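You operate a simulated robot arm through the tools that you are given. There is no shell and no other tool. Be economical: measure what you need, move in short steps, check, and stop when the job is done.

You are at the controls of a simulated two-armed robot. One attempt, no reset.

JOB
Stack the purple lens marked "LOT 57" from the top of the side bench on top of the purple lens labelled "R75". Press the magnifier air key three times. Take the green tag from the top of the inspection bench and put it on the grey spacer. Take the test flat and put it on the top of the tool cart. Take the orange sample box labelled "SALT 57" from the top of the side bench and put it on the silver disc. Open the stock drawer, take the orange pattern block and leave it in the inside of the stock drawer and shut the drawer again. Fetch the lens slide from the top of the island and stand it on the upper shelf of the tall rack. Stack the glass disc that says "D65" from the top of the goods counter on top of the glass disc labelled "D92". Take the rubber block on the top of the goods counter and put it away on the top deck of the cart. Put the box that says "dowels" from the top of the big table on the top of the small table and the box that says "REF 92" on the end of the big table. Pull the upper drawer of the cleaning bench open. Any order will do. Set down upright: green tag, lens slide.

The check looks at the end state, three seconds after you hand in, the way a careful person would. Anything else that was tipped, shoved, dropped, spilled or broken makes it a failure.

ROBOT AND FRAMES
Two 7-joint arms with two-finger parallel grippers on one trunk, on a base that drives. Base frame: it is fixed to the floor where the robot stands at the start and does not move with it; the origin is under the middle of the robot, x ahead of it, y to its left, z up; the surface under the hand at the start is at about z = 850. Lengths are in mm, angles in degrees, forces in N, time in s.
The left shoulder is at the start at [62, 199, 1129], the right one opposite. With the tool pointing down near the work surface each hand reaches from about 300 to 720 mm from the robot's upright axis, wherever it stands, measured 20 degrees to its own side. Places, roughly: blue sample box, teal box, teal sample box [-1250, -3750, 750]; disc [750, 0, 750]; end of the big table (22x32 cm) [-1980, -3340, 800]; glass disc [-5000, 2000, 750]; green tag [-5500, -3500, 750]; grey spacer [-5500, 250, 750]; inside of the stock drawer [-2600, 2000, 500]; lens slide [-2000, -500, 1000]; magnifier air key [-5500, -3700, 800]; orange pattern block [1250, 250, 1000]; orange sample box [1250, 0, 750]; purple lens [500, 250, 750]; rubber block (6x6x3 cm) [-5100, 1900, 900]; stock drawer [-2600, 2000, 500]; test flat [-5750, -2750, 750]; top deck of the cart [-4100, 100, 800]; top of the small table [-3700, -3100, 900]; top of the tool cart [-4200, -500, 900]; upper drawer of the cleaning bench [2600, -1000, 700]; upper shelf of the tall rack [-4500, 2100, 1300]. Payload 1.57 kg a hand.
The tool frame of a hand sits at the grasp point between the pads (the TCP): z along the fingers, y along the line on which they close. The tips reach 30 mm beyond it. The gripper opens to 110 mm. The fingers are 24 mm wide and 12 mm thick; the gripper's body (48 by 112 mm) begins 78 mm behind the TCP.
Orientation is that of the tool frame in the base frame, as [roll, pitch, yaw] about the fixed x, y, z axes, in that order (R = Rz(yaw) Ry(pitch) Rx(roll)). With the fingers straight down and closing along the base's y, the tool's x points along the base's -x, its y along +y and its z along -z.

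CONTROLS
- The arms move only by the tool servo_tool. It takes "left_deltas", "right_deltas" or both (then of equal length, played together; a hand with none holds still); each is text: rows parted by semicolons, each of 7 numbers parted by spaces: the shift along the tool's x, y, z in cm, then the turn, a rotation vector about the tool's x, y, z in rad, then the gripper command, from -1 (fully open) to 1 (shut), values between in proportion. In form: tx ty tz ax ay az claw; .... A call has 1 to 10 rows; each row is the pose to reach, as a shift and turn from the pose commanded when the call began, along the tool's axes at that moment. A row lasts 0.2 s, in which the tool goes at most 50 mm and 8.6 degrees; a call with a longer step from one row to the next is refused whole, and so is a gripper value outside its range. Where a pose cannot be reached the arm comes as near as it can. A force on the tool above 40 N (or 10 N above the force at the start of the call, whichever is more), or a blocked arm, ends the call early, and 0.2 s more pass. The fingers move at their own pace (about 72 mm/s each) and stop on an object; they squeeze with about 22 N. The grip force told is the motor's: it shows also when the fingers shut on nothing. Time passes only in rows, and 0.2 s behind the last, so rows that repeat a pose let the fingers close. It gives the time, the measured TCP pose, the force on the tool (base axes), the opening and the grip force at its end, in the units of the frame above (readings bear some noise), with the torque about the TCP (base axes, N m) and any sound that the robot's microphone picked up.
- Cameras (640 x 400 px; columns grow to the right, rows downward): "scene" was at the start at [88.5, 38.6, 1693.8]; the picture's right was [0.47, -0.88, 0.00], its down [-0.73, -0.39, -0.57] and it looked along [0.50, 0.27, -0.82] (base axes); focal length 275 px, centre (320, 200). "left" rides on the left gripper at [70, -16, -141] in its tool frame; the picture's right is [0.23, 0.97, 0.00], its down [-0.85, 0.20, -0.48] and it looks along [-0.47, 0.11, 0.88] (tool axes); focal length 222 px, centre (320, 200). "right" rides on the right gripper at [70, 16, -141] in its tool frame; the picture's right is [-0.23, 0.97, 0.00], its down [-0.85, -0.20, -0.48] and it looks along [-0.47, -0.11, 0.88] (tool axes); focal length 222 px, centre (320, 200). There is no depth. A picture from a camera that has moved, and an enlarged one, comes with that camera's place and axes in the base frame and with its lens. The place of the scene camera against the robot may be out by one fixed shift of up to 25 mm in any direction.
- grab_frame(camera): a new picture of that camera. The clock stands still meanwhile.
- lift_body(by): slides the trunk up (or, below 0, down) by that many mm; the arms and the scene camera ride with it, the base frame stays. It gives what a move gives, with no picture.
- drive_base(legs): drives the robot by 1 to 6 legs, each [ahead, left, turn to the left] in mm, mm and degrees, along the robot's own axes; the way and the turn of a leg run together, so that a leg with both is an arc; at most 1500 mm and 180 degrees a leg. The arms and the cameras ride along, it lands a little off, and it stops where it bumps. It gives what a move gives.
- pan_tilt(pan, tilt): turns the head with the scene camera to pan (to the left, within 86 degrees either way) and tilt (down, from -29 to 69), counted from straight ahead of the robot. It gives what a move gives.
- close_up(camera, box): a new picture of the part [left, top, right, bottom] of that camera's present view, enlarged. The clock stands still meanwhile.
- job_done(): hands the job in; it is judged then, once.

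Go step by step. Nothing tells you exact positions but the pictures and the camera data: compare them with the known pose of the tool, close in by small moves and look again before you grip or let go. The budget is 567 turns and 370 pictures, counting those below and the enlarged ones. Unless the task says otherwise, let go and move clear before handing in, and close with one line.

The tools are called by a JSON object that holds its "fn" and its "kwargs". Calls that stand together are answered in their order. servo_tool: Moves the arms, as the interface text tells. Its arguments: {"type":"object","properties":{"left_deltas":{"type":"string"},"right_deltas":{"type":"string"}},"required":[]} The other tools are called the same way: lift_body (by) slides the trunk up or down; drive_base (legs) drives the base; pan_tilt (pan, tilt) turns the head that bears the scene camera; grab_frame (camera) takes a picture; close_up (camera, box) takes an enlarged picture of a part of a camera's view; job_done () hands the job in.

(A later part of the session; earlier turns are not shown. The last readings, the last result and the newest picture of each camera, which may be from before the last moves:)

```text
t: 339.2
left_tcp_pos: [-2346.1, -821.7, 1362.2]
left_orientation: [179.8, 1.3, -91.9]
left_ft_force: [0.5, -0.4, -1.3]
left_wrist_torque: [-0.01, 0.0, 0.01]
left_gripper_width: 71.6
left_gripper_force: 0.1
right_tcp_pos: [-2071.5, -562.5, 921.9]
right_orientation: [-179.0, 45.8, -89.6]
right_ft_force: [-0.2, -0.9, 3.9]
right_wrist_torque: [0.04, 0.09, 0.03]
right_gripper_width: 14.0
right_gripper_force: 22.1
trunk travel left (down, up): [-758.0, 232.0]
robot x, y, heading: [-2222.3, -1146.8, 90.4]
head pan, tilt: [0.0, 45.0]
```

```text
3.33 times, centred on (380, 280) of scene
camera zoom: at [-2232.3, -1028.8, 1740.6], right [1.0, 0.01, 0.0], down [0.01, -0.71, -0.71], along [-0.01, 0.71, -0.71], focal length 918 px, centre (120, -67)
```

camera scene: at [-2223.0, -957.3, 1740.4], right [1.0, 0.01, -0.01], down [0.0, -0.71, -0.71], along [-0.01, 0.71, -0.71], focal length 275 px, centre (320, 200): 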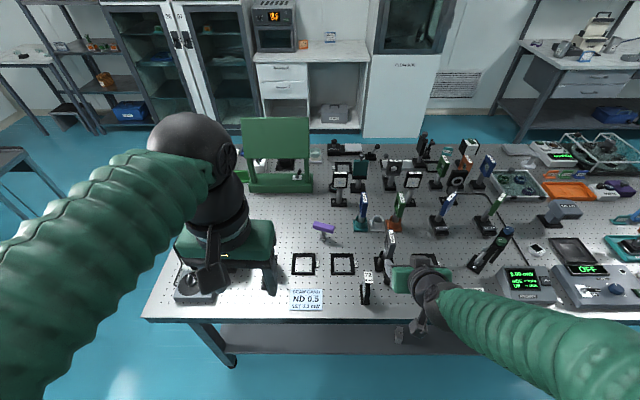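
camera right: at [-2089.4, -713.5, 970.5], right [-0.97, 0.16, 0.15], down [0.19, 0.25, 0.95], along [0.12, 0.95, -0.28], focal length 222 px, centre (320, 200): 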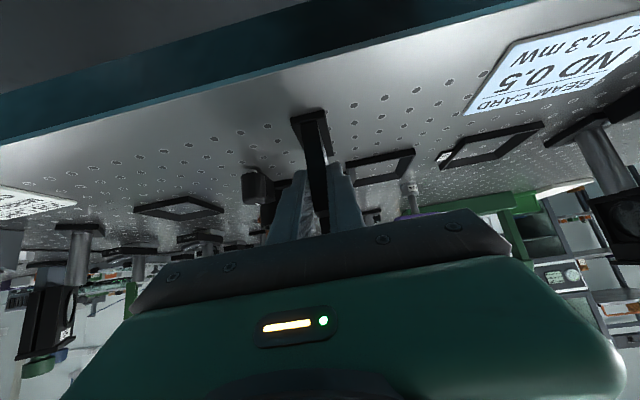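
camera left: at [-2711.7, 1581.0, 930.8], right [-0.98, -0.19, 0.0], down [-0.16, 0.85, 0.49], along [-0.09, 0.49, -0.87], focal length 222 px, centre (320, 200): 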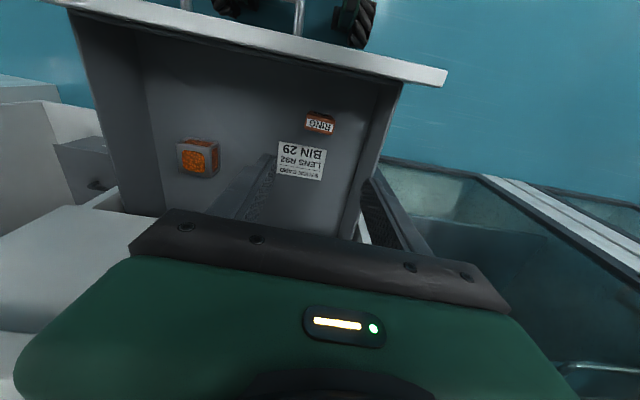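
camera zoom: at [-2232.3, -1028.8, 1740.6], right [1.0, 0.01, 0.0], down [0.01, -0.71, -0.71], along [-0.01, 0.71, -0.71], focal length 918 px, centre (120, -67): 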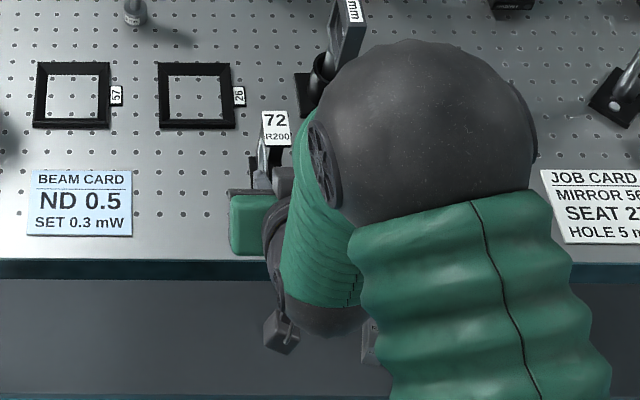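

Gripped (14 mm). Lift straight up.

{"fn": "servo_tool", "kwargs": {"right_deltas": "-0.7 0 -0.7 0 0 0 1; -2.5 0 -2.5 0 0 0 1; -5.5 0 -5.5 0 0 0 1; -8.5 0 -8.5 0 0 0 1; -11.5 0 -11.5 0 0 0 1; -14 0 -14 0 0 0 1; -16 0 -16 0 0 0 1"}}

{"fn": "grab_frame", "kwargs": {"camera": "scene"}}

{"fn": "grab_frame", "kwargs": {"camera": "right"}}

```text
t: 340.8
left_tcp_pos: [-2347.2, -820.0, 1361.8]
left_orientation: [179.9, 1.3, -92.0]
left_ft_force: [-0.5, -0.6, -0.4]
left_wrist_torque: [-0.02, 0.02, 0.03]
left_gripper_width: 71.5
left_gripper_force: 0.0
right_tcp_pos: [-2078.2, -567.2, 1148.8]
right_orientation: [-179.0, 45.6, -89.6]
right_ft_force: [-0.4, -0.1, -1.9]
right_wrist_torque: [-0.1, 0.0, -0.01]
right_gripper_width: 13.9
right_gripper_force: 21.7
trunk travel left (down, up): [-758.0, 232.0]
robot x, y, heading: [-2227.7, -1144.4, 90.3]
head pan, tilt: [0.0, 45.0]
```

```text
205 pictures are left
camera scene: at [-2232.0, -1028.7, 1740.5], right [1.0, 0.01, 0.0], down [0.01, -0.71, -0.71], along [-0.01, 0.71, -0.71], focal length 275 px, centre (320, 200)
```

scene: 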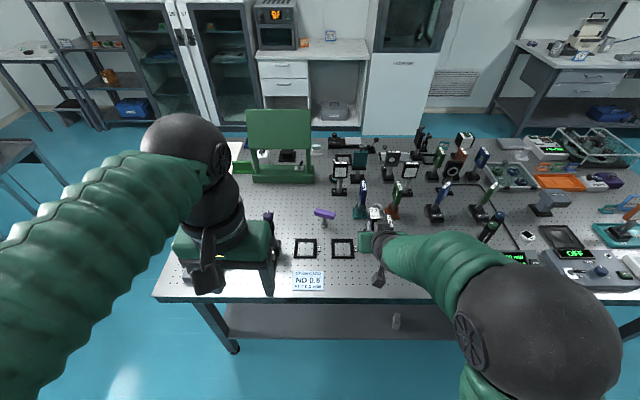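

```text
204 pictures are left
camera right: at [-2096.4, -717.6, 1198.1], right [-0.97, 0.16, 0.15], down [0.19, 0.25, 0.95], along [0.12, 0.95, -0.28], focal length 222 px, centre (320, 200)
```

right: 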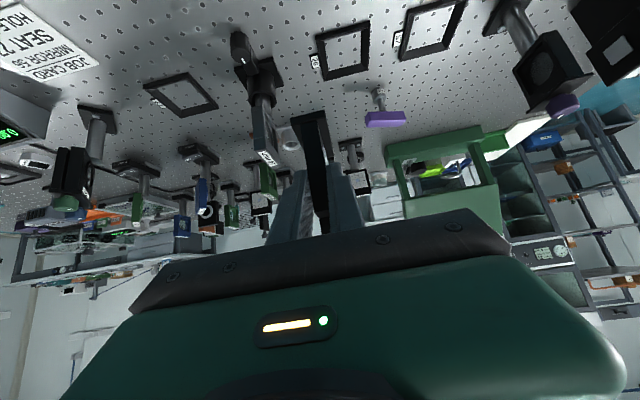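

Slide held securely. Driving around to the tall rack (near [-4500, 2100]).

{"fn": "drive_base", "kwargs": {"legs": [[-60, 0, 0], [0, 1100, 0], [1500, 0, 0], [650, 0, 0]]}}

{"fn": "pan_tilt", "kwargs": {"pan": 40, "tilt": 20}}

{"fn": "grab_frame", "kwargs": {"camera": "scene"}}

```text
t: 357.2
left_tcp_pos: [-3353.7, 1257.3, 1362.1]
left_orientation: [179.9, 1.2, -95.0]
left_ft_force: [-0.8, 0.6, 0.0]
left_wrist_torque: [0.01, 0.02, 0.0]
left_gripper_width: 71.3
left_gripper_force: 0.1
right_tcp_pos: [-3073.8, 1498.5, 1149.1]
right_orientation: [-179.1, 45.9, -92.5]
right_ft_force: [0.2, -0.1, -2.4]
right_wrist_torque: [-0.09, -0.02, 0.03]
right_gripper_width: 14.0
right_gripper_force: 21.9
trunk travel left (down, up): [-758.0, 232.0]
robot x, y, heading: [-3247.9, 932.0, 87.6]
head pan, tilt: [0.0, 45.0]
```

```text
t: 358.3
left_tcp_pos: [-3354.5, 1259.0, 1362.5]
left_orientation: [179.9, 1.2, -95.0]
left_ft_force: [0.4, -0.5, 0.6]
left_wrist_torque: [0.02, -0.02, -0.03]
left_gripper_width: 71.5
left_gripper_force: 0.0
right_tcp_pos: [-3072.7, 1499.2, 1149.0]
right_orientation: [-179.1, 45.8, -92.5]
right_ft_force: [-0.3, 0.3, -2.4]
right_wrist_torque: [-0.06, -0.01, 0.01]
right_gripper_width: 13.8
right_gripper_force: 22.0
trunk travel left (down, up): [-758.0, 232.0]
robot x, y, heading: [-3245.9, 930.0, 87.5]
head pan, tilt: [40.0, 20.0]
```

```text
203 pictures are left
camera scene: at [-3310.0, 1038.5, 1779.1], right [0.79, 0.61, 0.0], down [0.21, -0.27, -0.94], along [-0.57, 0.74, -0.34], focal length 275 px, centre (320, 200)
```

scene: 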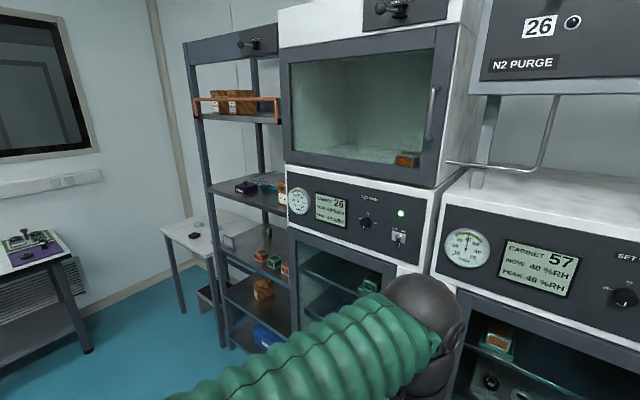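

The rack's shelf at z≈1280 is the upper shelf. Moving in front of it.

{"fn": "drive_base", "kwargs": {"legs": [[0, 1250, 2]]}}

{"fn": "pan_tilt", "kwargs": {"pan": 0, "tilt": 25}}

{"fn": "grab_frame", "kwargs": {"camera": "scene"}}

```text
t: 364.7
left_tcp_pos: [-4626.8, 1302.8, 1361.8]
left_orientation: [179.8, 1.0, -94.2]
left_ft_force: [0.1, 0.5, 1.0]
left_wrist_torque: [-0.01, 0.0, -0.01]
left_gripper_width: 71.6
left_gripper_force: 0.0
right_tcp_pos: [-4350.7, 1547.3, 1147.3]
right_orientation: [-179.2, 45.9, -91.8]
right_ft_force: [-0.6, -0.3, -1.8]
right_wrist_torque: [-0.09, 0.01, 0.01]
right_gripper_width: 13.8
right_gripper_force: 21.9
trunk travel left (down, up): [-758.0, 232.0]
robot x, y, heading: [-4518.3, 976.4, 87.9]
head pan, tilt: [40.0, 20.0]
```

```text
t: 365.7
left_tcp_pos: [-4628.8, 1302.0, 1362.7]
left_orientation: [179.9, 1.3, -94.3]
left_ft_force: [0.0, -0.8, -0.2]
left_wrist_torque: [-0.01, 0.01, 0.01]
left_gripper_width: 71.5
left_gripper_force: 0.2
right_tcp_pos: [-4351.8, 1546.4, 1149.4]
right_orientation: [-179.1, 45.9, -91.7]
right_ft_force: [-0.3, 0.2, -2.3]
right_wrist_torque: [-0.04, 0.02, 0.03]
right_gripper_width: 13.8
right_gripper_force: 21.9
trunk travel left (down, up): [-758.0, 232.0]
robot x, y, heading: [-4516.2, 975.2, 88.4]
head pan, tilt: [0.0, 25.0]
```

```text
202 pictures are left
camera scene: at [-4521.9, 1102.9, 1771.1], right [1.0, -0.03, 0.0], down [-0.01, -0.42, -0.91], along [0.03, 0.91, -0.42], focal length 275 px, centre (320, 200)
```

scene: 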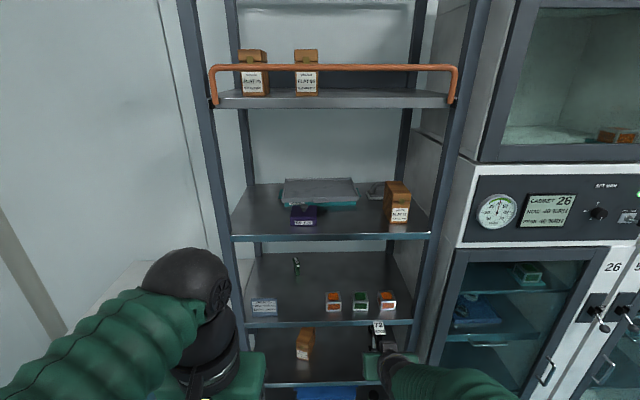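

The shelf at z≈1280 has a free spot between the purple and orange boxes (x≈-4383). Raise the trunk and approach.

{"fn": "lift_body", "kwargs": {"by": 230}}

{"fn": "drive_base", "kwargs": {"legs": [[300, 25, 1.5]]}}

{"fn": "pan_tilt", "kwargs": {"pan": -10, "tilt": 45}}

{"fn": "grab_frame", "kwargs": {"camera": "scene"}}

{"fn": "grab_frame", "kwargs": {"camera": "right"}}

```text
t: 368.1
left_tcp_pos: [-4629.8, 1302.3, 1592.8]
left_orientation: [180.0, 1.2, -94.1]
left_ft_force: [0.2, 0.3, -0.2]
left_wrist_torque: [0.0, -0.01, -0.01]
left_gripper_width: 71.6
left_gripper_force: 0.1
right_tcp_pos: [-4352.5, 1548.1, 1379.0]
right_orientation: [-179.0, 45.9, -91.8]
right_ft_force: [-0.7, -0.7, -1.1]
right_wrist_torque: [-0.1, 0.03, 0.0]
right_gripper_width: 13.6
right_gripper_force: 21.7
trunk travel left (down, up): [-988.0, 2.0]
robot x, y, heading: [-4518.0, 978.5, 88.2]
head pan, tilt: [0.0, 25.0]
```

```text
t: 370.2
left_tcp_pos: [-4656.1, 1595.6, 1593.7]
left_orientation: [179.8, 1.5, -93.0]
left_ft_force: [0.3, -0.1, 0.3]
left_wrist_torque: [0.01, 0.01, 0.0]
left_gripper_width: 71.7
left_gripper_force: 0.1
right_tcp_pos: [-4383.9, 1846.3, 1381.7]
right_orientation: [-179.0, 46.1, -90.4]
right_ft_force: [0.1, -0.4, -2.5]
right_wrist_torque: [-0.1, -0.03, -0.02]
right_gripper_width: 13.8
right_gripper_force: 21.9
trunk travel left (down, up): [-988.0, 2.0]
robot x, y, heading: [-4536.4, 1279.4, 89.6]
head pan, tilt: [0.0, 25.0]
```

```text
t: 371.0
left_tcp_pos: [-4655.8, 1598.7, 1593.5]
left_orientation: [179.9, 1.3, -92.9]
left_ft_force: [0.1, -0.1, 0.4]
left_wrist_torque: [0.02, 0.01, -0.02]
left_gripper_width: 71.7
left_gripper_force: 0.0
right_tcp_pos: [-4383.2, 1851.3, 1379.6]
right_orientation: [-179.0, 45.9, -90.2]
right_ft_force: [0.5, -0.3, -1.5]
right_wrist_torque: [-0.07, 0.0, 0.01]
right_gripper_width: 13.7
right_gripper_force: 21.7
trunk travel left (down, up): [-988.0, 2.0]
robot x, y, heading: [-4530.8, 1280.8, 89.6]
head pan, tilt: [-10.0, 45.0]
```

```text
201 pictures are left
camera scene: at [-4530.1, 1388.5, 1970.8], right [0.98, -0.18, 0.0], down [-0.13, -0.69, -0.71], along [0.13, 0.7, -0.71], focal length 275 px, centre (320, 200)
```

scene: 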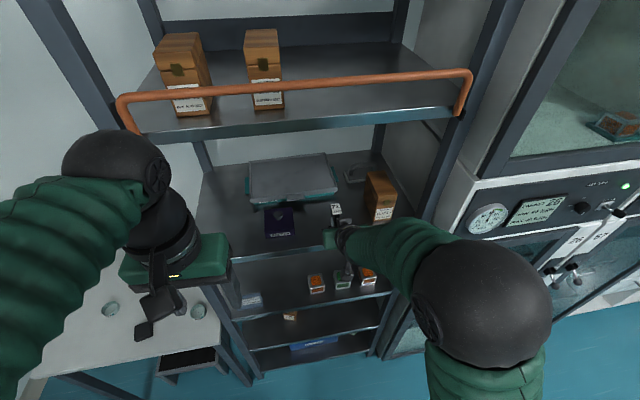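

```text
200 pictures are left
camera right: at [-4404.0, 1698.8, 1429.1], right [-0.97, 0.18, 0.15], down [0.19, 0.25, 0.95], along [0.13, 0.95, -0.27], focal length 222 px, centre (320, 200)
```

right: 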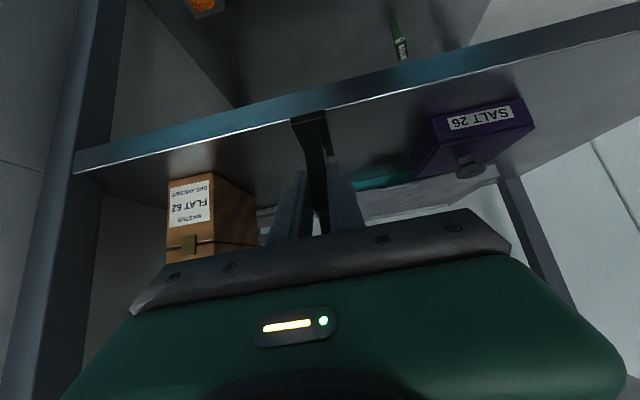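

Slide is 35 mm above the shelf, just in front of its edge. Drive 78 mm in.

{"fn": "drive_base", "kwargs": {"legs": [[80, 0, 0]]}}

{"fn": "grab_frame", "kwargs": {"camera": "right"}}

```text
t: 372.1
left_tcp_pos: [-4653.9, 1662.7, 1596.8]
left_orientation: [179.8, 2.1, -93.2]
left_ft_force: [-0.5, -0.5, 0.8]
left_wrist_torque: [0.02, 0.01, -0.05]
left_gripper_width: 71.4
left_gripper_force: 0.1
right_tcp_pos: [-4384.2, 1914.7, 1385.1]
right_orientation: [-179.0, 46.5, -90.5]
right_ft_force: [0.4, -0.1, -1.5]
right_wrist_torque: [-0.08, 0.03, 0.0]
right_gripper_width: 13.7
right_gripper_force: 22.0
trunk travel left (down, up): [-988.0, 2.0]
robot x, y, heading: [-4537.6, 1355.4, 89.4]
head pan, tilt: [-10.0, 45.0]
```

```text
199 pictures are left
camera right: at [-4403.1, 1763.7, 1433.7], right [-0.97, 0.18, 0.15], down [0.19, 0.24, 0.95], along [0.13, 0.96, -0.27], focal length 222 px, centre (320, 200)
```

right: 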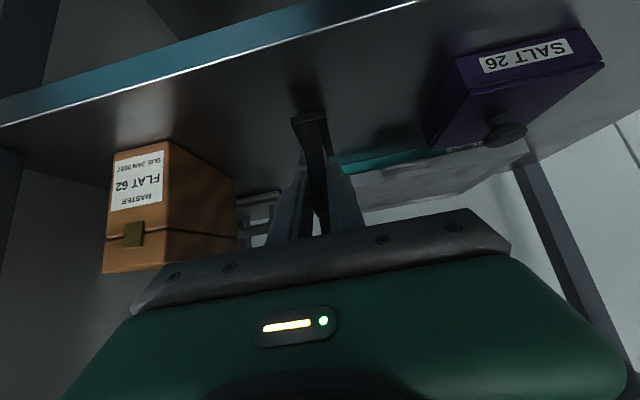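

Now lower onto the shelf.

{"fn": "servo_tool", "kwargs": {"right_deltas": "0.6 0 0.9 0 0 0 1; 1.1 0 1.6 0 0 0 1; 1.7 0 2.2 0 0 0 1; 2.2 0 2.7 0 0 0 1"}}

{"fn": "grab_frame", "kwargs": {"camera": "right"}}

```text
t: 373.1
left_tcp_pos: [-4656.9, 1675.6, 1593.8]
left_orientation: [179.9, 1.4, -93.1]
left_ft_force: [-0.9, -0.5, -0.2]
left_wrist_torque: [0.01, 0.02, -0.01]
left_gripper_width: 71.3
left_gripper_force: 0.0
right_tcp_pos: [-4384.8, 1930.4, 1347.6]
right_orientation: [-178.9, 45.7, -90.3]
right_ft_force: [-0.4, -5.5, 15.9]
right_wrist_torque: [0.21, 0.29, -0.03]
right_gripper_width: 13.7
right_gripper_force: 22.1
trunk travel left (down, up): [-988.0, 2.0]
robot x, y, heading: [-4533.9, 1356.5, 89.5]
head pan, tilt: [-10.0, 45.0]
```

```text
198 pictures are left
camera right: at [-4404.4, 1778.5, 1395.4], right [-0.97, 0.18, 0.15], down [0.19, 0.25, 0.95], along [0.13, 0.95, -0.28], focal length 222 px, centre (320, 200)
```

right: 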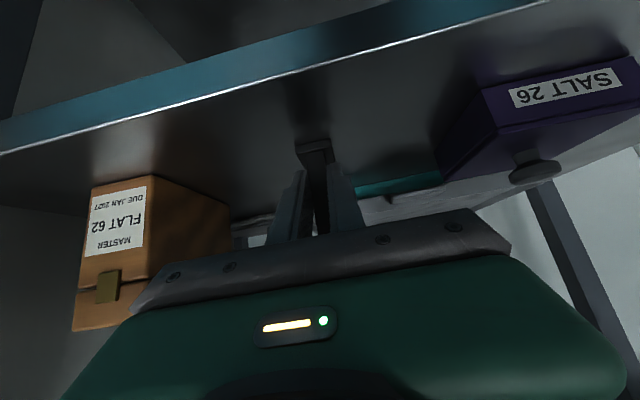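

Contact. The slide may have shifted in the grip; zoom to check it's upright.

{"fn": "close_up", "kwargs": {"camera": "right", "box": [240, 110, 400, 240]}}

{"fn": "close_up", "kwargs": {"camera": "scene", "box": [270, 140, 430, 260]}}

```text
3.08 times, centred on (320, 175) of right
camera zoom: at [-4404.4, 1778.5, 1395.4], right [-0.97, 0.18, 0.15], down [0.19, 0.25, 0.95], along [0.13, 0.95, -0.28], focal length 684 px, centre (320, 277)
```

zoom: 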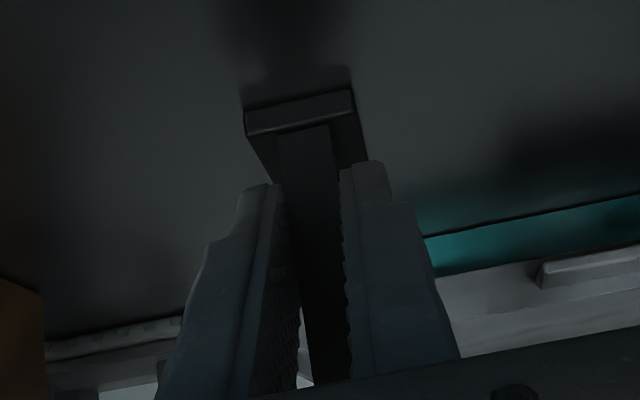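

```text
3.33 times, centred on (350, 200) of scene
camera zoom: at [-4531.3, 1466.5, 1971.0], right [0.98, -0.18, 0.0], down [-0.13, -0.69, -0.71], along [0.13, 0.7, -0.71], focal length 918 px, centre (220, 200)
```

zoom: 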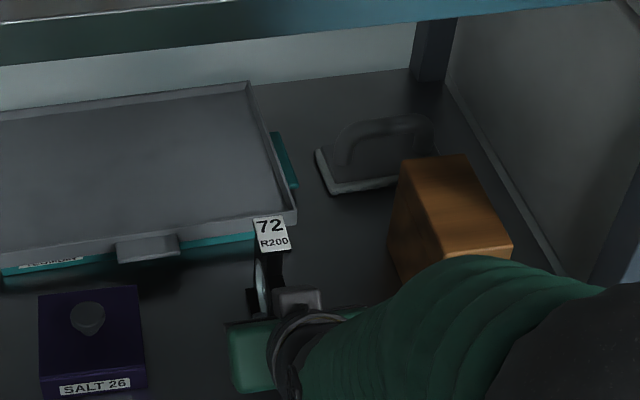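

The base is level with the shelf (it just slid up in the grip). I'll release and withdraw straight back.

{"fn": "servo_tool", "kwargs": {"right_deltas": "0 0 0 0 0 0 0.6; 0 0 0 0 0 0 0.2; 0 0 0 0 0 0 -0.2; 0 0 0 0 0 0 -0.3; 0 0 0 0 0 0 -0.3"}}

{"fn": "grab_frame", "kwargs": {"camera": "right"}}

```text
t: 374.3
left_tcp_pos: [-4655.6, 1682.6, 1591.3]
left_orientation: [179.9, 1.4, -93.1]
left_ft_force: [0.1, -0.8, 0.5]
left_wrist_torque: [0.0, 0.0, -0.01]
left_gripper_width: 71.5
left_gripper_force: 0.0
right_tcp_pos: [-4382.9, 1935.0, 1345.0]
right_orientation: [-179.0, 45.7, -90.5]
right_ft_force: [0.1, -0.1, 0.0]
right_wrist_torque: [0.0, 0.01, -0.01]
right_gripper_width: 71.8
right_gripper_force: 0.1
trunk travel left (down, up): [-988.0, 2.0]
robot x, y, heading: [-4536.0, 1359.2, 89.5]
head pan, tilt: [-10.0, 45.0]
```

```text
195 pictures are left
camera right: at [-4403.1, 1784.3, 1394.0], right [-0.97, 0.18, 0.15], down [0.19, 0.25, 0.95], along [0.13, 0.95, -0.28], focal length 222 px, centre (320, 200)
```

right: 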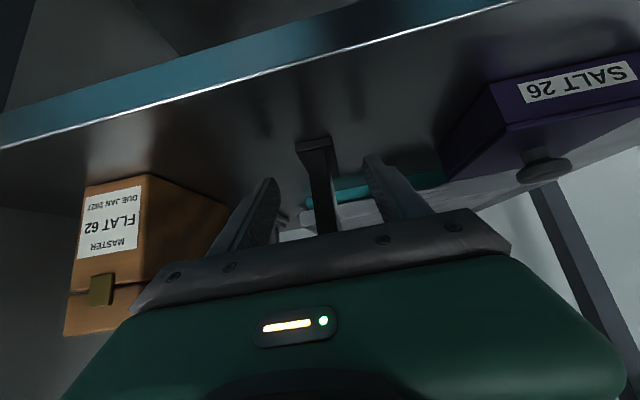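

Standing on its own. Withdraw by driving straight back.

{"fn": "drive_base", "kwargs": {"legs": [[-350, 0, 0]]}}

{"fn": "grab_frame", "kwargs": {"camera": "scene"}}

```text
t: 376.6
left_tcp_pos: [-4658.7, 1328.2, 1591.9]
left_orientation: [179.8, 1.2, -92.7]
left_ft_force: [0.4, 0.2, 0.2]
left_wrist_torque: [0.0, 0.0, 0.01]
left_gripper_width: 71.8
left_gripper_force: 0.1
right_tcp_pos: [-4387.8, 1583.0, 1343.8]
right_orientation: [-179.0, 45.7, -90.2]
right_ft_force: [0.2, -0.4, 0.3]
right_wrist_torque: [0.01, -0.03, 0.03]
right_gripper_width: 71.6
right_gripper_force: 0.2
trunk travel left (down, up): [-988.0, 2.0]
robot x, y, heading: [-4537.0, 999.6, 90.0]
head pan, tilt: [-10.0, 45.0]
```

```text
194 pictures are left
camera scene: at [-4532.3, 1123.5, 1970.1], right [0.98, -0.18, 0.0], down [-0.12, -0.7, -0.7], along [0.13, 0.69, -0.71], focal length 275 px, centre (320, 200)
```

scene: 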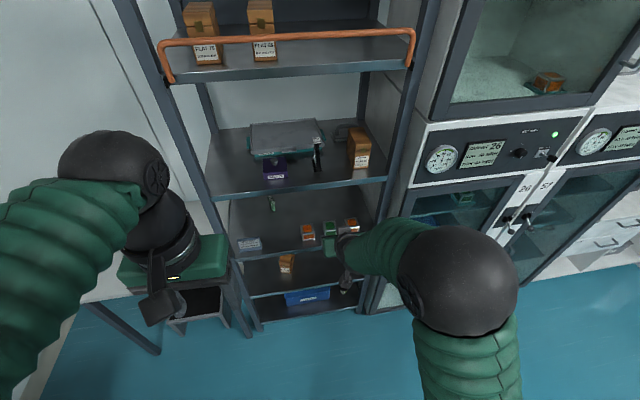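

The slide stands upright on the upper shelf. Now the goods counter to the left; restore the right hand and look.

{"fn": "servo_tool", "kwargs": {"right_deltas": "1 0 -2 0 0.14 0 -1; 2 0 -4 0 0.28 0 -1; 3 0 -6 0 0.42 0 -1; 4 0 -8 0 0.56 0 -1; 5 0 -10 0 0.7 0 -1; 5 0 -10 0 0.8 0 -1"}}

{"fn": "lift_body", "kwargs": {"by": -230}}

{"fn": "pan_tilt", "kwargs": {"pan": 35, "tilt": 40}}

{"fn": "grab_frame", "kwargs": {"camera": "scene"}}

```text
t: 378.0
left_tcp_pos: [-4658.2, 1324.6, 1592.4]
left_orientation: [179.9, 1.3, -92.7]
left_ft_force: [0.3, 0.0, -0.7]
left_wrist_torque: [0.01, -0.01, -0.03]
left_gripper_width: 71.5
left_gripper_force: 0.1
right_tcp_pos: [-4389.9, 1470.3, 1380.7]
right_orientation: [-179.3, -0.1, -90.9]
right_ft_force: [0.7, 0.1, 0.4]
right_wrist_torque: [0.0, -0.01, -0.01]
right_gripper_width: 110.2
right_gripper_force: 0.1
trunk travel left (down, up): [-988.0, 2.0]
robot x, y, heading: [-4539.2, 1001.1, 89.9]
head pan, tilt: [-10.0, 45.0]
```

```text
t: 380.4
left_tcp_pos: [-4657.5, 1321.2, 1363.0]
left_orientation: [180.0, 1.3, -92.7]
left_ft_force: [-0.2, -0.1, -0.2]
left_wrist_torque: [0.02, 0.02, 0.03]
left_gripper_width: 71.6
left_gripper_force: 0.0
right_tcp_pos: [-4391.5, 1468.2, 1151.1]
right_orientation: [-179.3, 0.0, -90.9]
right_ft_force: [-0.6, -0.1, 1.0]
right_wrist_torque: [-0.04, -0.01, 0.0]
right_gripper_width: 109.9
right_gripper_force: 0.1
trunk travel left (down, up): [-758.0, 232.0]
robot x, y, heading: [-4537.3, 1002.3, 89.9]
head pan, tilt: [-10.0, 45.0]
```

```text
t: 381.5
left_tcp_pos: [-4659.6, 1321.8, 1363.2]
left_orientation: [180.0, 1.4, -92.9]
left_ft_force: [0.6, -0.5, 0.2]
left_wrist_torque: [0.0, 0.01, 0.01]
left_gripper_width: 71.7
left_gripper_force: 0.1
right_tcp_pos: [-4390.1, 1468.5, 1151.1]
right_orientation: [-179.2, 0.0, -90.9]
right_ft_force: [-0.1, 0.5, 0.5]
right_wrist_torque: [0.0, -0.02, 0.02]
right_gripper_width: 110.3
right_gripper_force: 0.1
trunk travel left (down, up): [-758.0, 232.0]
robot x, y, heading: [-4538.8, 998.0, 90.1]
head pan, tilt: [35.0, 40.0]
```

```text
193 pictures are left
camera scene: at [-4595.5, 1106.1, 1747.8], right [0.82, 0.57, 0.0], down [0.37, -0.53, -0.76], along [-0.44, 0.63, -0.64], focal length 275 px, centre (320, 200)
```

scene: 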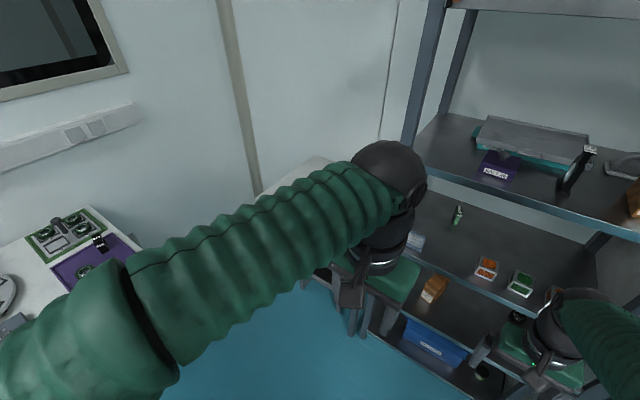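

The counter is hidden by my arm; strafe left 350 mm and look ahead.

{"fn": "drive_base", "kwargs": {"legs": [[0, 380, 0]]}}

{"fn": "pan_tilt", "kwargs": {"pan": 0, "tilt": 45}}

{"fn": "grab_frame", "kwargs": {"camera": "scene"}}

```text
t: 383.9
left_tcp_pos: [-5020.0, 1323.4, 1364.3]
left_orientation: [179.6, 1.3, -92.8]
left_ft_force: [0.2, 0.3, -0.3]
left_wrist_torque: [-0.01, 0.01, 0.01]
left_gripper_width: 71.4
left_gripper_force: 0.1
right_tcp_pos: [-4752.9, 1470.1, 1150.8]
right_orientation: [-179.6, 0.1, -90.9]
right_ft_force: [0.3, 0.1, 0.3]
right_wrist_torque: [0.01, 0.02, -0.03]
right_gripper_width: 110.0
right_gripper_force: 0.1
trunk travel left (down, up): [-758.0, 232.0]
robot x, y, heading: [-4906.0, 1001.6, 89.7]
head pan, tilt: [35.0, 40.0]
```

```text
t: 384.9
left_tcp_pos: [-5028.1, 1321.9, 1364.0]
left_orientation: [179.9, 1.6, -92.7]
left_ft_force: [0.2, 0.3, 1.4]
left_wrist_torque: [0.04, 0.01, 0.0]
left_gripper_width: 71.3
left_gripper_force: 0.1
right_tcp_pos: [-4761.4, 1469.9, 1150.9]
right_orientation: [-179.4, 0.1, -90.8]
right_ft_force: [0.3, 0.3, -0.1]
right_wrist_torque: [0.02, -0.02, 0.02]
right_gripper_width: 109.9
right_gripper_force: 0.0
trunk travel left (down, up): [-758.0, 232.0]
robot x, y, heading: [-4911.5, 1000.2, 89.6]
head pan, tilt: [0.0, 45.0]
```

```text
192 pictures are left
camera scene: at [-4915.6, 1118.2, 1740.5], right [1.0, 0.0, 0.0], down [0.0, -0.71, -0.71], along [0.0, 0.71, -0.71], focal length 275 px, centre (320, 200)
```

scene: 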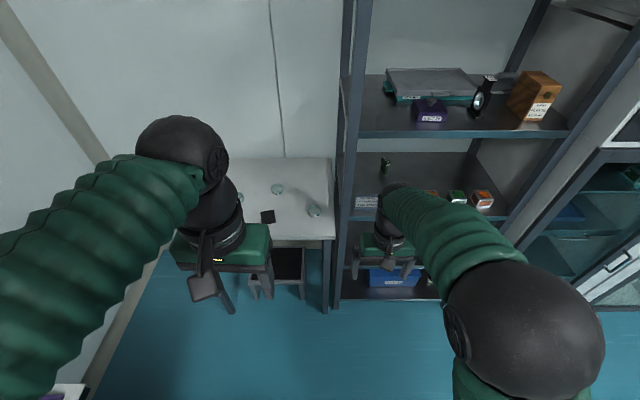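

Counter in view with glass discs and a black rubber block. Zoom.

{"fn": "close_up", "kwargs": {"camera": "scene", "box": [215, 150, 345, 245]}}

{"fn": "close_up", "kwargs": {"camera": "scene", "box": [260, 180, 330, 225]}}

```text
4.21 times, centred on (280, 198) of scene
camera zoom: at [-4915.6, 1118.2, 1740.5], right [1.0, 0.0, 0.0], down [0.0, -0.71, -0.71], along [0.0, 0.71, -0.71], focal length 1159 px, centre (488, 210)
```

zoom: 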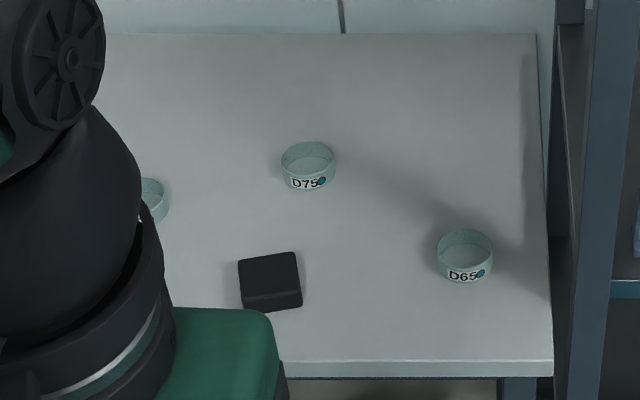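

```text
8.89 times, centred on (295, 202) of scene
camera zoom: at [-4915.6, 1118.2, 1740.5], right [1.0, 0.0, 0.0], down [0.0, -0.71, -0.71], along [0.0, 0.71, -0.71], focal length 2447 px, centre (542, 178)
```

zoom: 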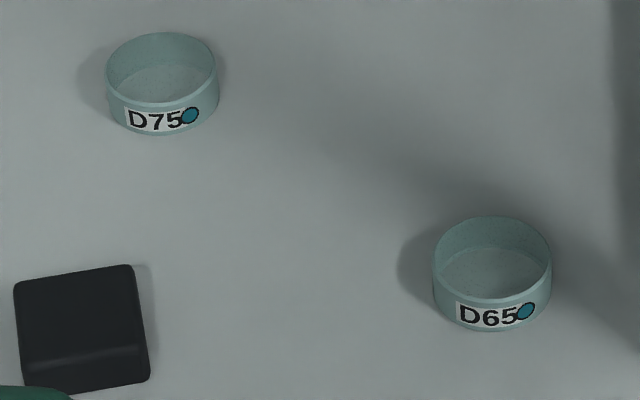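

D65 (right), D75 (middle), third at left likely D92; rubber block in front. I'll use the left hand; tuck the right arm back first and approach with the left hand over D65.

{"fn": "servo_tool", "kwargs": {"right_deltas": "3 0 0 0 0 0 -1; 6 0 0 0 0 0 -1; 9 0 0 0 0 0 -1; 12 0 0 0 0 0 -1; 14 0 0 0 0 0 -1"}}

{"fn": "drive_base", "kwargs": {"legs": [[440, -100, 0]]}}

{"fn": "grab_frame", "kwargs": {"camera": "scene"}}

{"fn": "grab_frame", "kwargs": {"camera": "left"}}

```text
t: 386.1
left_tcp_pos: [-5029.1, 1320.8, 1363.7]
left_orientation: [179.8, 1.5, -92.8]
left_ft_force: [-0.5, -0.1, -0.7]
left_wrist_torque: [-0.01, 0.03, -0.02]
left_gripper_width: 71.5
left_gripper_force: 0.1
right_tcp_pos: [-4763.3, 1329.4, 1150.9]
right_orientation: [-179.1, 0.2, -91.0]
right_ft_force: [0.5, -0.3, -0.5]
right_wrist_torque: [0.01, 0.07, 0.03]
right_gripper_width: 109.8
right_gripper_force: 0.1
trunk travel left (down, up): [-758.0, 232.0]
robot x, y, heading: [-4905.8, 1002.1, 89.9]
head pan, tilt: [0.0, 45.0]
```

```text
t: 388.9
left_tcp_pos: [-4929.8, 1769.4, 1363.9]
left_orientation: [179.9, 1.8, -92.6]
left_ft_force: [0.0, 0.2, -0.2]
left_wrist_torque: [0.04, 0.0, 0.01]
left_gripper_width: 71.6
left_gripper_force: 0.1
right_tcp_pos: [-4662.6, 1777.4, 1150.7]
right_orientation: [-179.1, 0.3, -90.7]
right_ft_force: [-0.1, -0.1, 0.0]
right_wrist_torque: [-0.01, -0.01, -0.02]
right_gripper_width: 109.9
right_gripper_force: 0.0
trunk travel left (down, up): [-758.0, 232.0]
robot x, y, heading: [-4809.0, 1450.2, 90.0]
head pan, tilt: [0.0, 45.0]
```

```text
189 pictures are left
camera scene: at [-4816.7, 1562.6, 1740.8], right [1.0, 0.0, 0.0], down [0.0, -0.71, -0.71], along [0.0, 0.71, -0.71], focal length 275 px, centre (320, 200)
```

scene: 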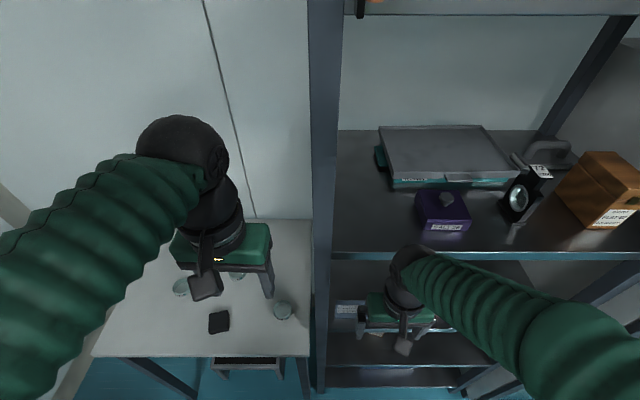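

```text
188 pictures are left
camera left: at [-4915.8, 1693.1, 1503.1], right [-0.98, -0.18, -0.01], down [-0.16, 0.85, 0.5], along [-0.09, 0.49, -0.86], focal length 222 px, centre (320, 200)
```

left: 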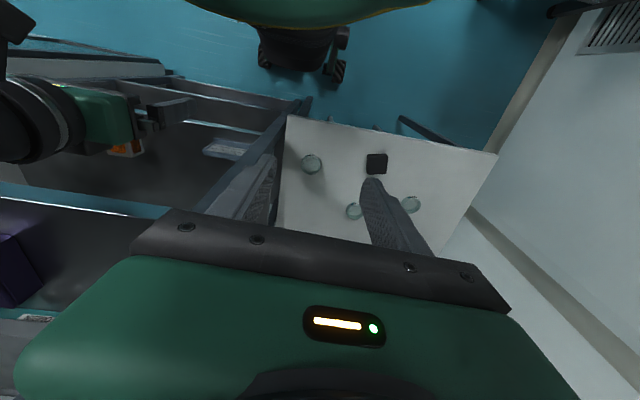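

D65 at about [-4932, 1925]. Lower the left hand toward it with ~80 mm opening.

{"fn": "servo_tool", "kwargs": {"left_deltas": "-1.8 0.1 4 0 0 0 -0.45; -3.6 0.2 8 0 0 0 -0.45; -5.4 0.3 12 0 0 0 -0.45; -7.2 0.4 16 0 0 0 -0.45; -9 0.5 20 0 0 0 -0.45; -10.8 0.6 24 0 0 0 -0.45; -12.6 0.7 28 0 0 0 -0.45; -14.4 0.8 32 0 0 0 -0.45; -15.4 0.8 36 0 0 0 -0.45"}}

{"fn": "grab_frame", "kwargs": {"camera": "left"}}

```text
t: 390.9
left_tcp_pos: [-4928.5, 1935.3, 1003.9]
left_orientation: [179.8, 1.6, -92.6]
left_ft_force: [-0.7, 0.3, -0.2]
left_wrist_torque: [-0.02, 0.01, -0.02]
left_gripper_width: 79.8
left_gripper_force: 0.0
right_tcp_pos: [-4663.3, 1779.8, 1150.2]
right_orientation: [-179.3, -0.1, -90.6]
right_ft_force: [0.7, 0.1, -0.1]
right_wrist_torque: [-0.03, -0.02, -0.02]
right_gripper_width: 109.7
right_gripper_force: 0.0
trunk travel left (down, up): [-758.0, 232.0]
robot x, y, heading: [-4808.5, 1451.5, 90.1]
head pan, tilt: [0.0, 45.0]
```

```text
187 pictures are left
camera left: at [-4915.0, 1860.7, 1142.3], right [-0.98, -0.18, 0.0], down [-0.16, 0.85, 0.5], along [-0.09, 0.49, -0.87], focal length 222 px, centre (320, 200)
```

left: 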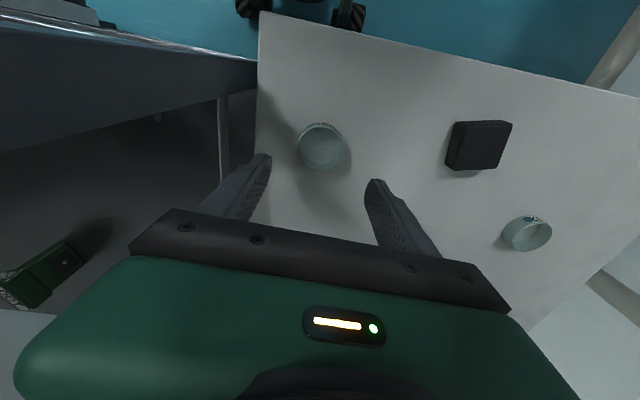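

Well centred. Lower further and check.

{"fn": "servo_tool", "kwargs": {"left_deltas": "0 0 4 0 0 0 -0.45; 0 0 8 0 0 0 -0.45"}}

{"fn": "grab_frame", "kwargs": {"camera": "left"}}

```text
t: 391.5
left_tcp_pos: [-4928.8, 1938.8, 925.5]
left_orientation: [179.8, 1.4, -92.5]
left_ft_force: [0.4, 0.4, 0.4]
left_wrist_torque: [-0.02, -0.02, 0.02]
left_gripper_width: 79.8
left_gripper_force: 0.1
right_tcp_pos: [-4662.2, 1781.2, 1150.3]
right_orientation: [-179.2, -0.1, -90.7]
right_ft_force: [0.6, 0.2, 0.2]
right_wrist_torque: [-0.03, -0.01, 0.01]
right_gripper_width: 110.0
right_gripper_force: 0.0
trunk travel left (down, up): [-758.0, 232.0]
robot x, y, heading: [-4807.6, 1449.9, 89.9]
head pan, tilt: [0.0, 45.0]
```

```text
186 pictures are left
camera left: at [-4916.0, 1864.6, 1065.5], right [-0.98, -0.18, 0.0], down [-0.16, 0.85, 0.5], along [-0.09, 0.49, -0.87], focal length 222 px, centre (320, 200)
```

left: 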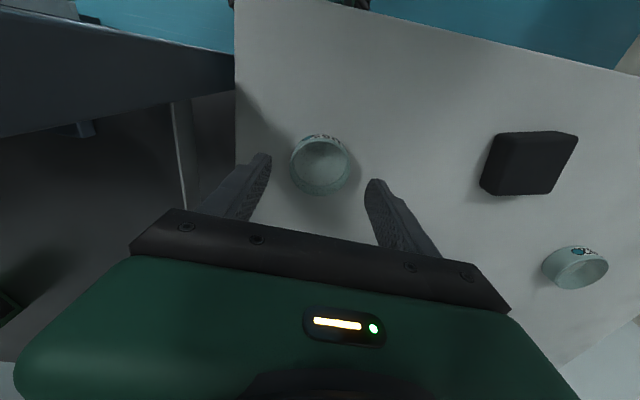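

{"fn": "servo_tool", "kwargs": {"left_deltas": "0.2 0 1.5 0 0 0 -0.45; 0.2 0 3 0 0 0 -0.45"}}

{"fn": "grab_frame", "kwargs": {"camera": "left"}}

```text
t: 392.1
left_tcp_pos: [-4930.5, 1936.6, 896.0]
left_orientation: [179.9, 1.4, -92.6]
left_ft_force: [0.2, 0.6, -0.4]
left_wrist_torque: [0.0, 0.01, 0.02]
left_gripper_width: 80.0
left_gripper_force: 0.1
right_tcp_pos: [-4662.1, 1781.1, 1148.9]
right_orientation: [-179.2, 0.0, -90.7]
right_ft_force: [0.7, -0.6, 0.0]
right_wrist_torque: [-0.02, -0.01, -0.03]
right_gripper_width: 110.0
right_gripper_force: 0.2
trunk travel left (down, up): [-758.0, 232.0]
robot x, y, heading: [-4805.8, 1451.9, 89.9]
head pan, tilt: [0.0, 45.0]
```

```text
185 pictures are left
camera left: at [-4916.6, 1862.5, 1035.5], right [-0.98, -0.18, 0.0], down [-0.16, 0.85, 0.5], along [-0.09, 0.49, -0.87], focal length 222 px, centre (320, 200)
```

left: 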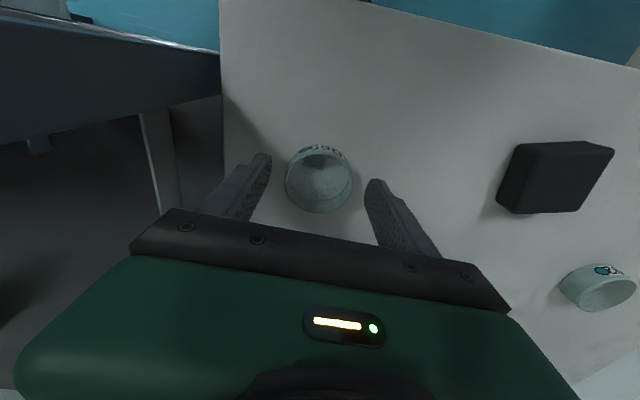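

{"fn": "servo_tool", "kwargs": {"left_deltas": "0 0 0.5 0 0 0 -0.45; 0 0 1.0 0 0 0 -0.45; 0 0 1.0 0 0 0 0; 0 0 1.0 0 0 0 0.6; 0 0 1.0 0 0 0 0.6; 0 0 1.0 0 0 0 0.6"}}

{"fn": "grab_frame", "kwargs": {"camera": "left"}}

```text
t: 393.5
left_tcp_pos: [-4929.1, 1935.6, 887.5]
left_orientation: [180.0, 1.4, -92.6]
left_ft_force: [0.2, 0.5, 0.3]
left_wrist_torque: [0.0, 0.03, 0.02]
left_gripper_width: 58.9
left_gripper_force: 21.7
right_tcp_pos: [-4662.6, 1780.0, 1151.0]
right_orientation: [-179.2, 0.0, -90.7]
right_ft_force: [-0.4, 0.1, 0.5]
right_wrist_torque: [-0.02, -0.03, 0.01]
right_gripper_width: 110.0
right_gripper_force: 0.0
trunk travel left (down, up): [-758.0, 232.0]
robot x, y, heading: [-4807.1, 1448.4, 90.1]
head pan, tilt: [0.0, 45.0]
```

```text
184 pictures are left
camera left: at [-4915.5, 1860.8, 1026.3], right [-0.98, -0.18, 0.0], down [-0.16, 0.85, 0.5], along [-0.09, 0.49, -0.87], focal length 222 px, centre (320, 200)
```

left: 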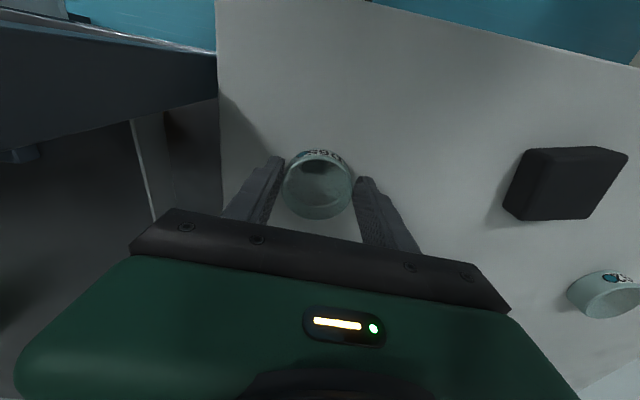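

The grip may be shallow; I'll reopen, go ~8 mm lower, and re-close.

{"fn": "servo_tool", "kwargs": {"left_deltas": "0 0 0 0 0 0 -0.3; 0 0 0.4 0 0 0 -0.3; 0 0 0.8 0 0 0 -0.3; 0 0 0.8 0 0 0 0.3; 0 0 0.8 0 0 0 0.6; 0 0 0.8 0 0 0 0.6"}}

{"fn": "close_up", "kwargs": {"camera": "left", "box": [240, 130, 400, 240]}}

```text
t: 394.9
left_tcp_pos: [-4927.5, 1935.5, 879.0]
left_orientation: [179.9, 1.5, -92.6]
left_ft_force: [-0.9, 0.2, 0.5]
left_wrist_torque: [-0.07, -0.02, 0.0]
left_gripper_width: 58.8
left_gripper_force: 22.3
right_tcp_pos: [-4662.1, 1779.8, 1149.7]
right_orientation: [-179.3, 0.1, -90.7]
right_ft_force: [-0.1, 0.7, -0.2]
right_wrist_torque: [-0.03, 0.02, 0.0]
right_gripper_width: 110.0
right_gripper_force: 0.2
trunk travel left (down, up): [-758.0, 232.0]
robot x, y, heading: [-4808.3, 1449.2, 89.9]
head pan, tilt: [0.0, 45.0]
```

```text
3.64 times, centred on (320, 185) of left
camera zoom: at [-4914.8, 1860.3, 1018.3], right [-0.98, -0.18, 0.0], down [-0.16, 0.85, 0.5], along [-0.09, 0.49, -0.87], focal length 808 px, centre (320, 254)
```

zoom: 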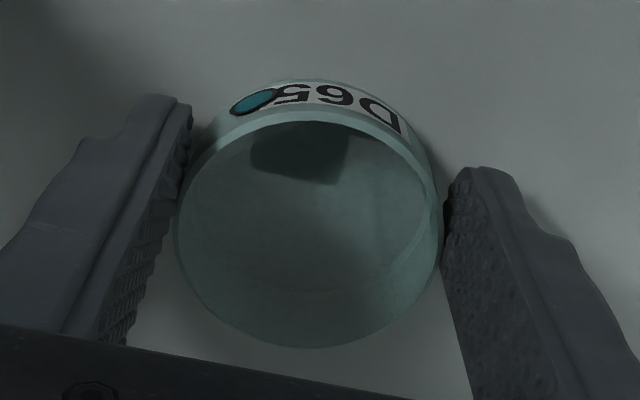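

Good grip now. Lift and move back, then strafe left toward D92.

{"fn": "servo_tool", "kwargs": {"left_deltas": "0 0 -4 0 0 0 0.8; 0 0 -8.5 0 0 0 0.8; 0 0 -13 0 0 0 0.8; 0 0 -17 0 0 0 0.8"}}

{"fn": "drive_base", "kwargs": {"legs": [[0, 320, 0]]}}

{"fn": "grab_frame", "kwargs": {"camera": "left"}}

{"fn": "grab_frame", "kwargs": {"camera": "scene"}}

```text
t: 395.9
left_tcp_pos: [-4930.6, 1931.2, 1053.5]
left_orientation: [180.0, 1.5, -92.5]
left_ft_force: [0.4, -0.7, -1.6]
left_wrist_torque: [-0.04, 0.0, 0.0]
left_gripper_width: 59.3
left_gripper_force: 22.2
right_tcp_pos: [-4661.0, 1777.8, 1151.5]
right_orientation: [-179.2, 0.1, -90.7]
right_ft_force: [-0.4, -0.2, 0.0]
right_wrist_torque: [0.03, 0.03, 0.0]
right_gripper_width: 110.1
right_gripper_force: 0.0
trunk travel left (down, up): [-758.0, 232.0]
robot x, y, heading: [-4807.3, 1447.7, 89.7]
head pan, tilt: [0.0, 45.0]
```

```text
t: 398.0
left_tcp_pos: [-5233.5, 1932.7, 1054.4]
left_orientation: [179.3, 1.4, -92.8]
left_ft_force: [0.2, 0.4, -1.6]
left_wrist_torque: [-0.05, 0.07, 0.0]
left_gripper_width: 58.9
left_gripper_force: 21.9
right_tcp_pos: [-4963.1, 1778.9, 1149.2]
right_orientation: [-179.9, 0.0, -90.8]
right_ft_force: [0.4, -1.0, 0.5]
right_wrist_torque: [0.01, 0.11, -0.01]
right_gripper_width: 109.9
right_gripper_force: 0.1
trunk travel left (down, up): [-758.0, 232.0]
robot x, y, heading: [-5123.0, 1451.9, 90.1]
head pan, tilt: [0.0, 45.0]
```

```text
182 pictures are left
camera left: at [-5217.7, 1858.1, 1193.4], right [-0.98, -0.18, 0.01], down [-0.15, 0.85, 0.5], along [-0.1, 0.49, -0.86], focal length 222 px, centre (320, 200)
```

left: 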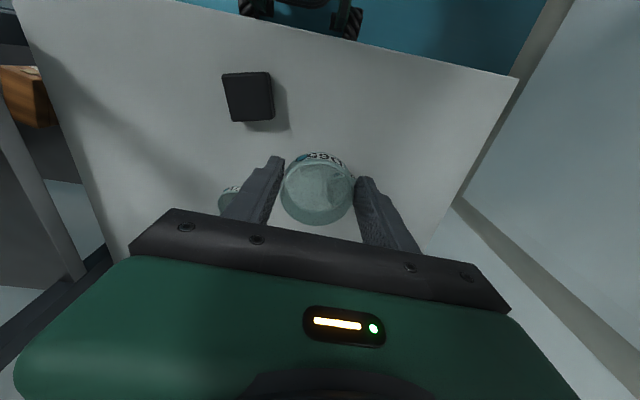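

```text
181 pictures are left
camera scene: at [-5108.5, 1567.4, 1740.3], right [1.0, 0.0, -0.01], down [-0.01, -0.71, -0.71], along [-0.01, 0.71, -0.71], focal length 275 px, centre (320, 200)
```

scene: 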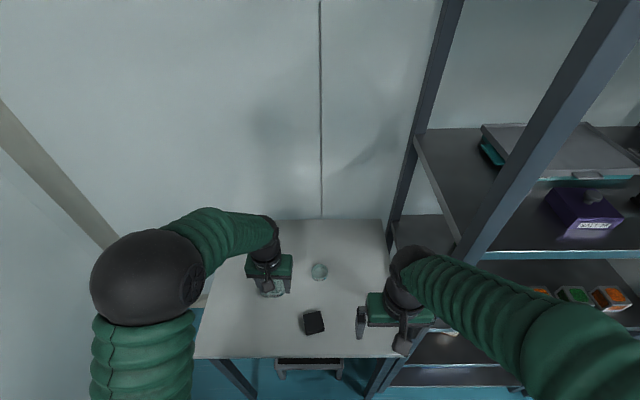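

D92 is hidden under the held disc. Zoom in the scene and move the hand 60 mm further to see it.

{"fn": "servo_tool", "kwargs": {"left_deltas": "-3 0 0 0 0 0 0.8; -6 0 0 0 0 0 0.8"}}

{"fn": "grab_frame", "kwargs": {"camera": "left"}}

{"fn": "close_up", "kwargs": {"camera": "scene", "box": [220, 230, 350, 340]}}

```text
t: 398.6
left_tcp_pos: [-5238.5, 1994.3, 1051.7]
left_orientation: [179.9, 1.4, -92.8]
left_ft_force: [0.5, -0.3, -0.7]
left_wrist_torque: [-0.05, 0.0, -0.02]
left_gripper_width: 59.4
left_gripper_force: 22.4
right_tcp_pos: [-4974.8, 1780.9, 1150.2]
right_orientation: [-179.2, 0.1, -90.8]
right_ft_force: [0.5, -0.1, -0.5]
right_wrist_torque: [-0.01, -0.01, -0.04]
right_gripper_width: 110.0
right_gripper_force: 0.1
trunk travel left (down, up): [-758.0, 232.0]
robot x, y, heading: [-5124.2, 1454.0, 89.7]
head pan, tilt: [0.0, 45.0]
```

```text
180 pictures are left
camera left: at [-5225.1, 1919.2, 1191.5], right [-0.98, -0.18, 0.0], down [-0.16, 0.85, 0.5], along [-0.09, 0.49, -0.87], focal length 222 px, centre (320, 200)
```

left: 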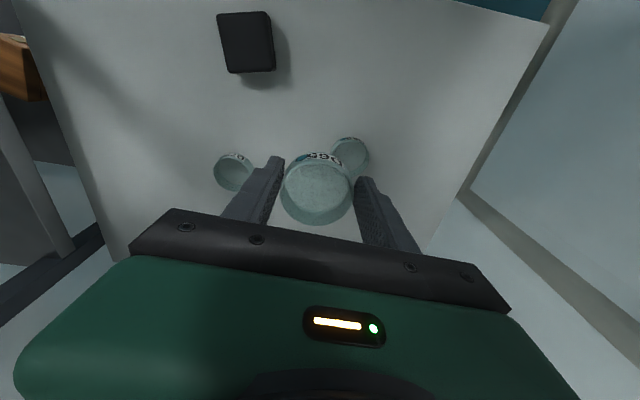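

```text
3.64 times, centred on (285, 285) of scene
camera zoom: at [-5130.8, 1571.3, 1740.2], right [1.0, 0.0, 0.0], down [0.0, -0.71, -0.7], along [0.0, 0.7, -0.71], focal length 1001 px, centre (447, -109)
```

zoom: 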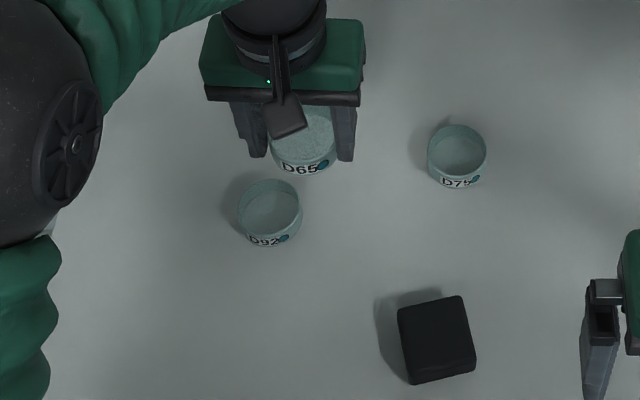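

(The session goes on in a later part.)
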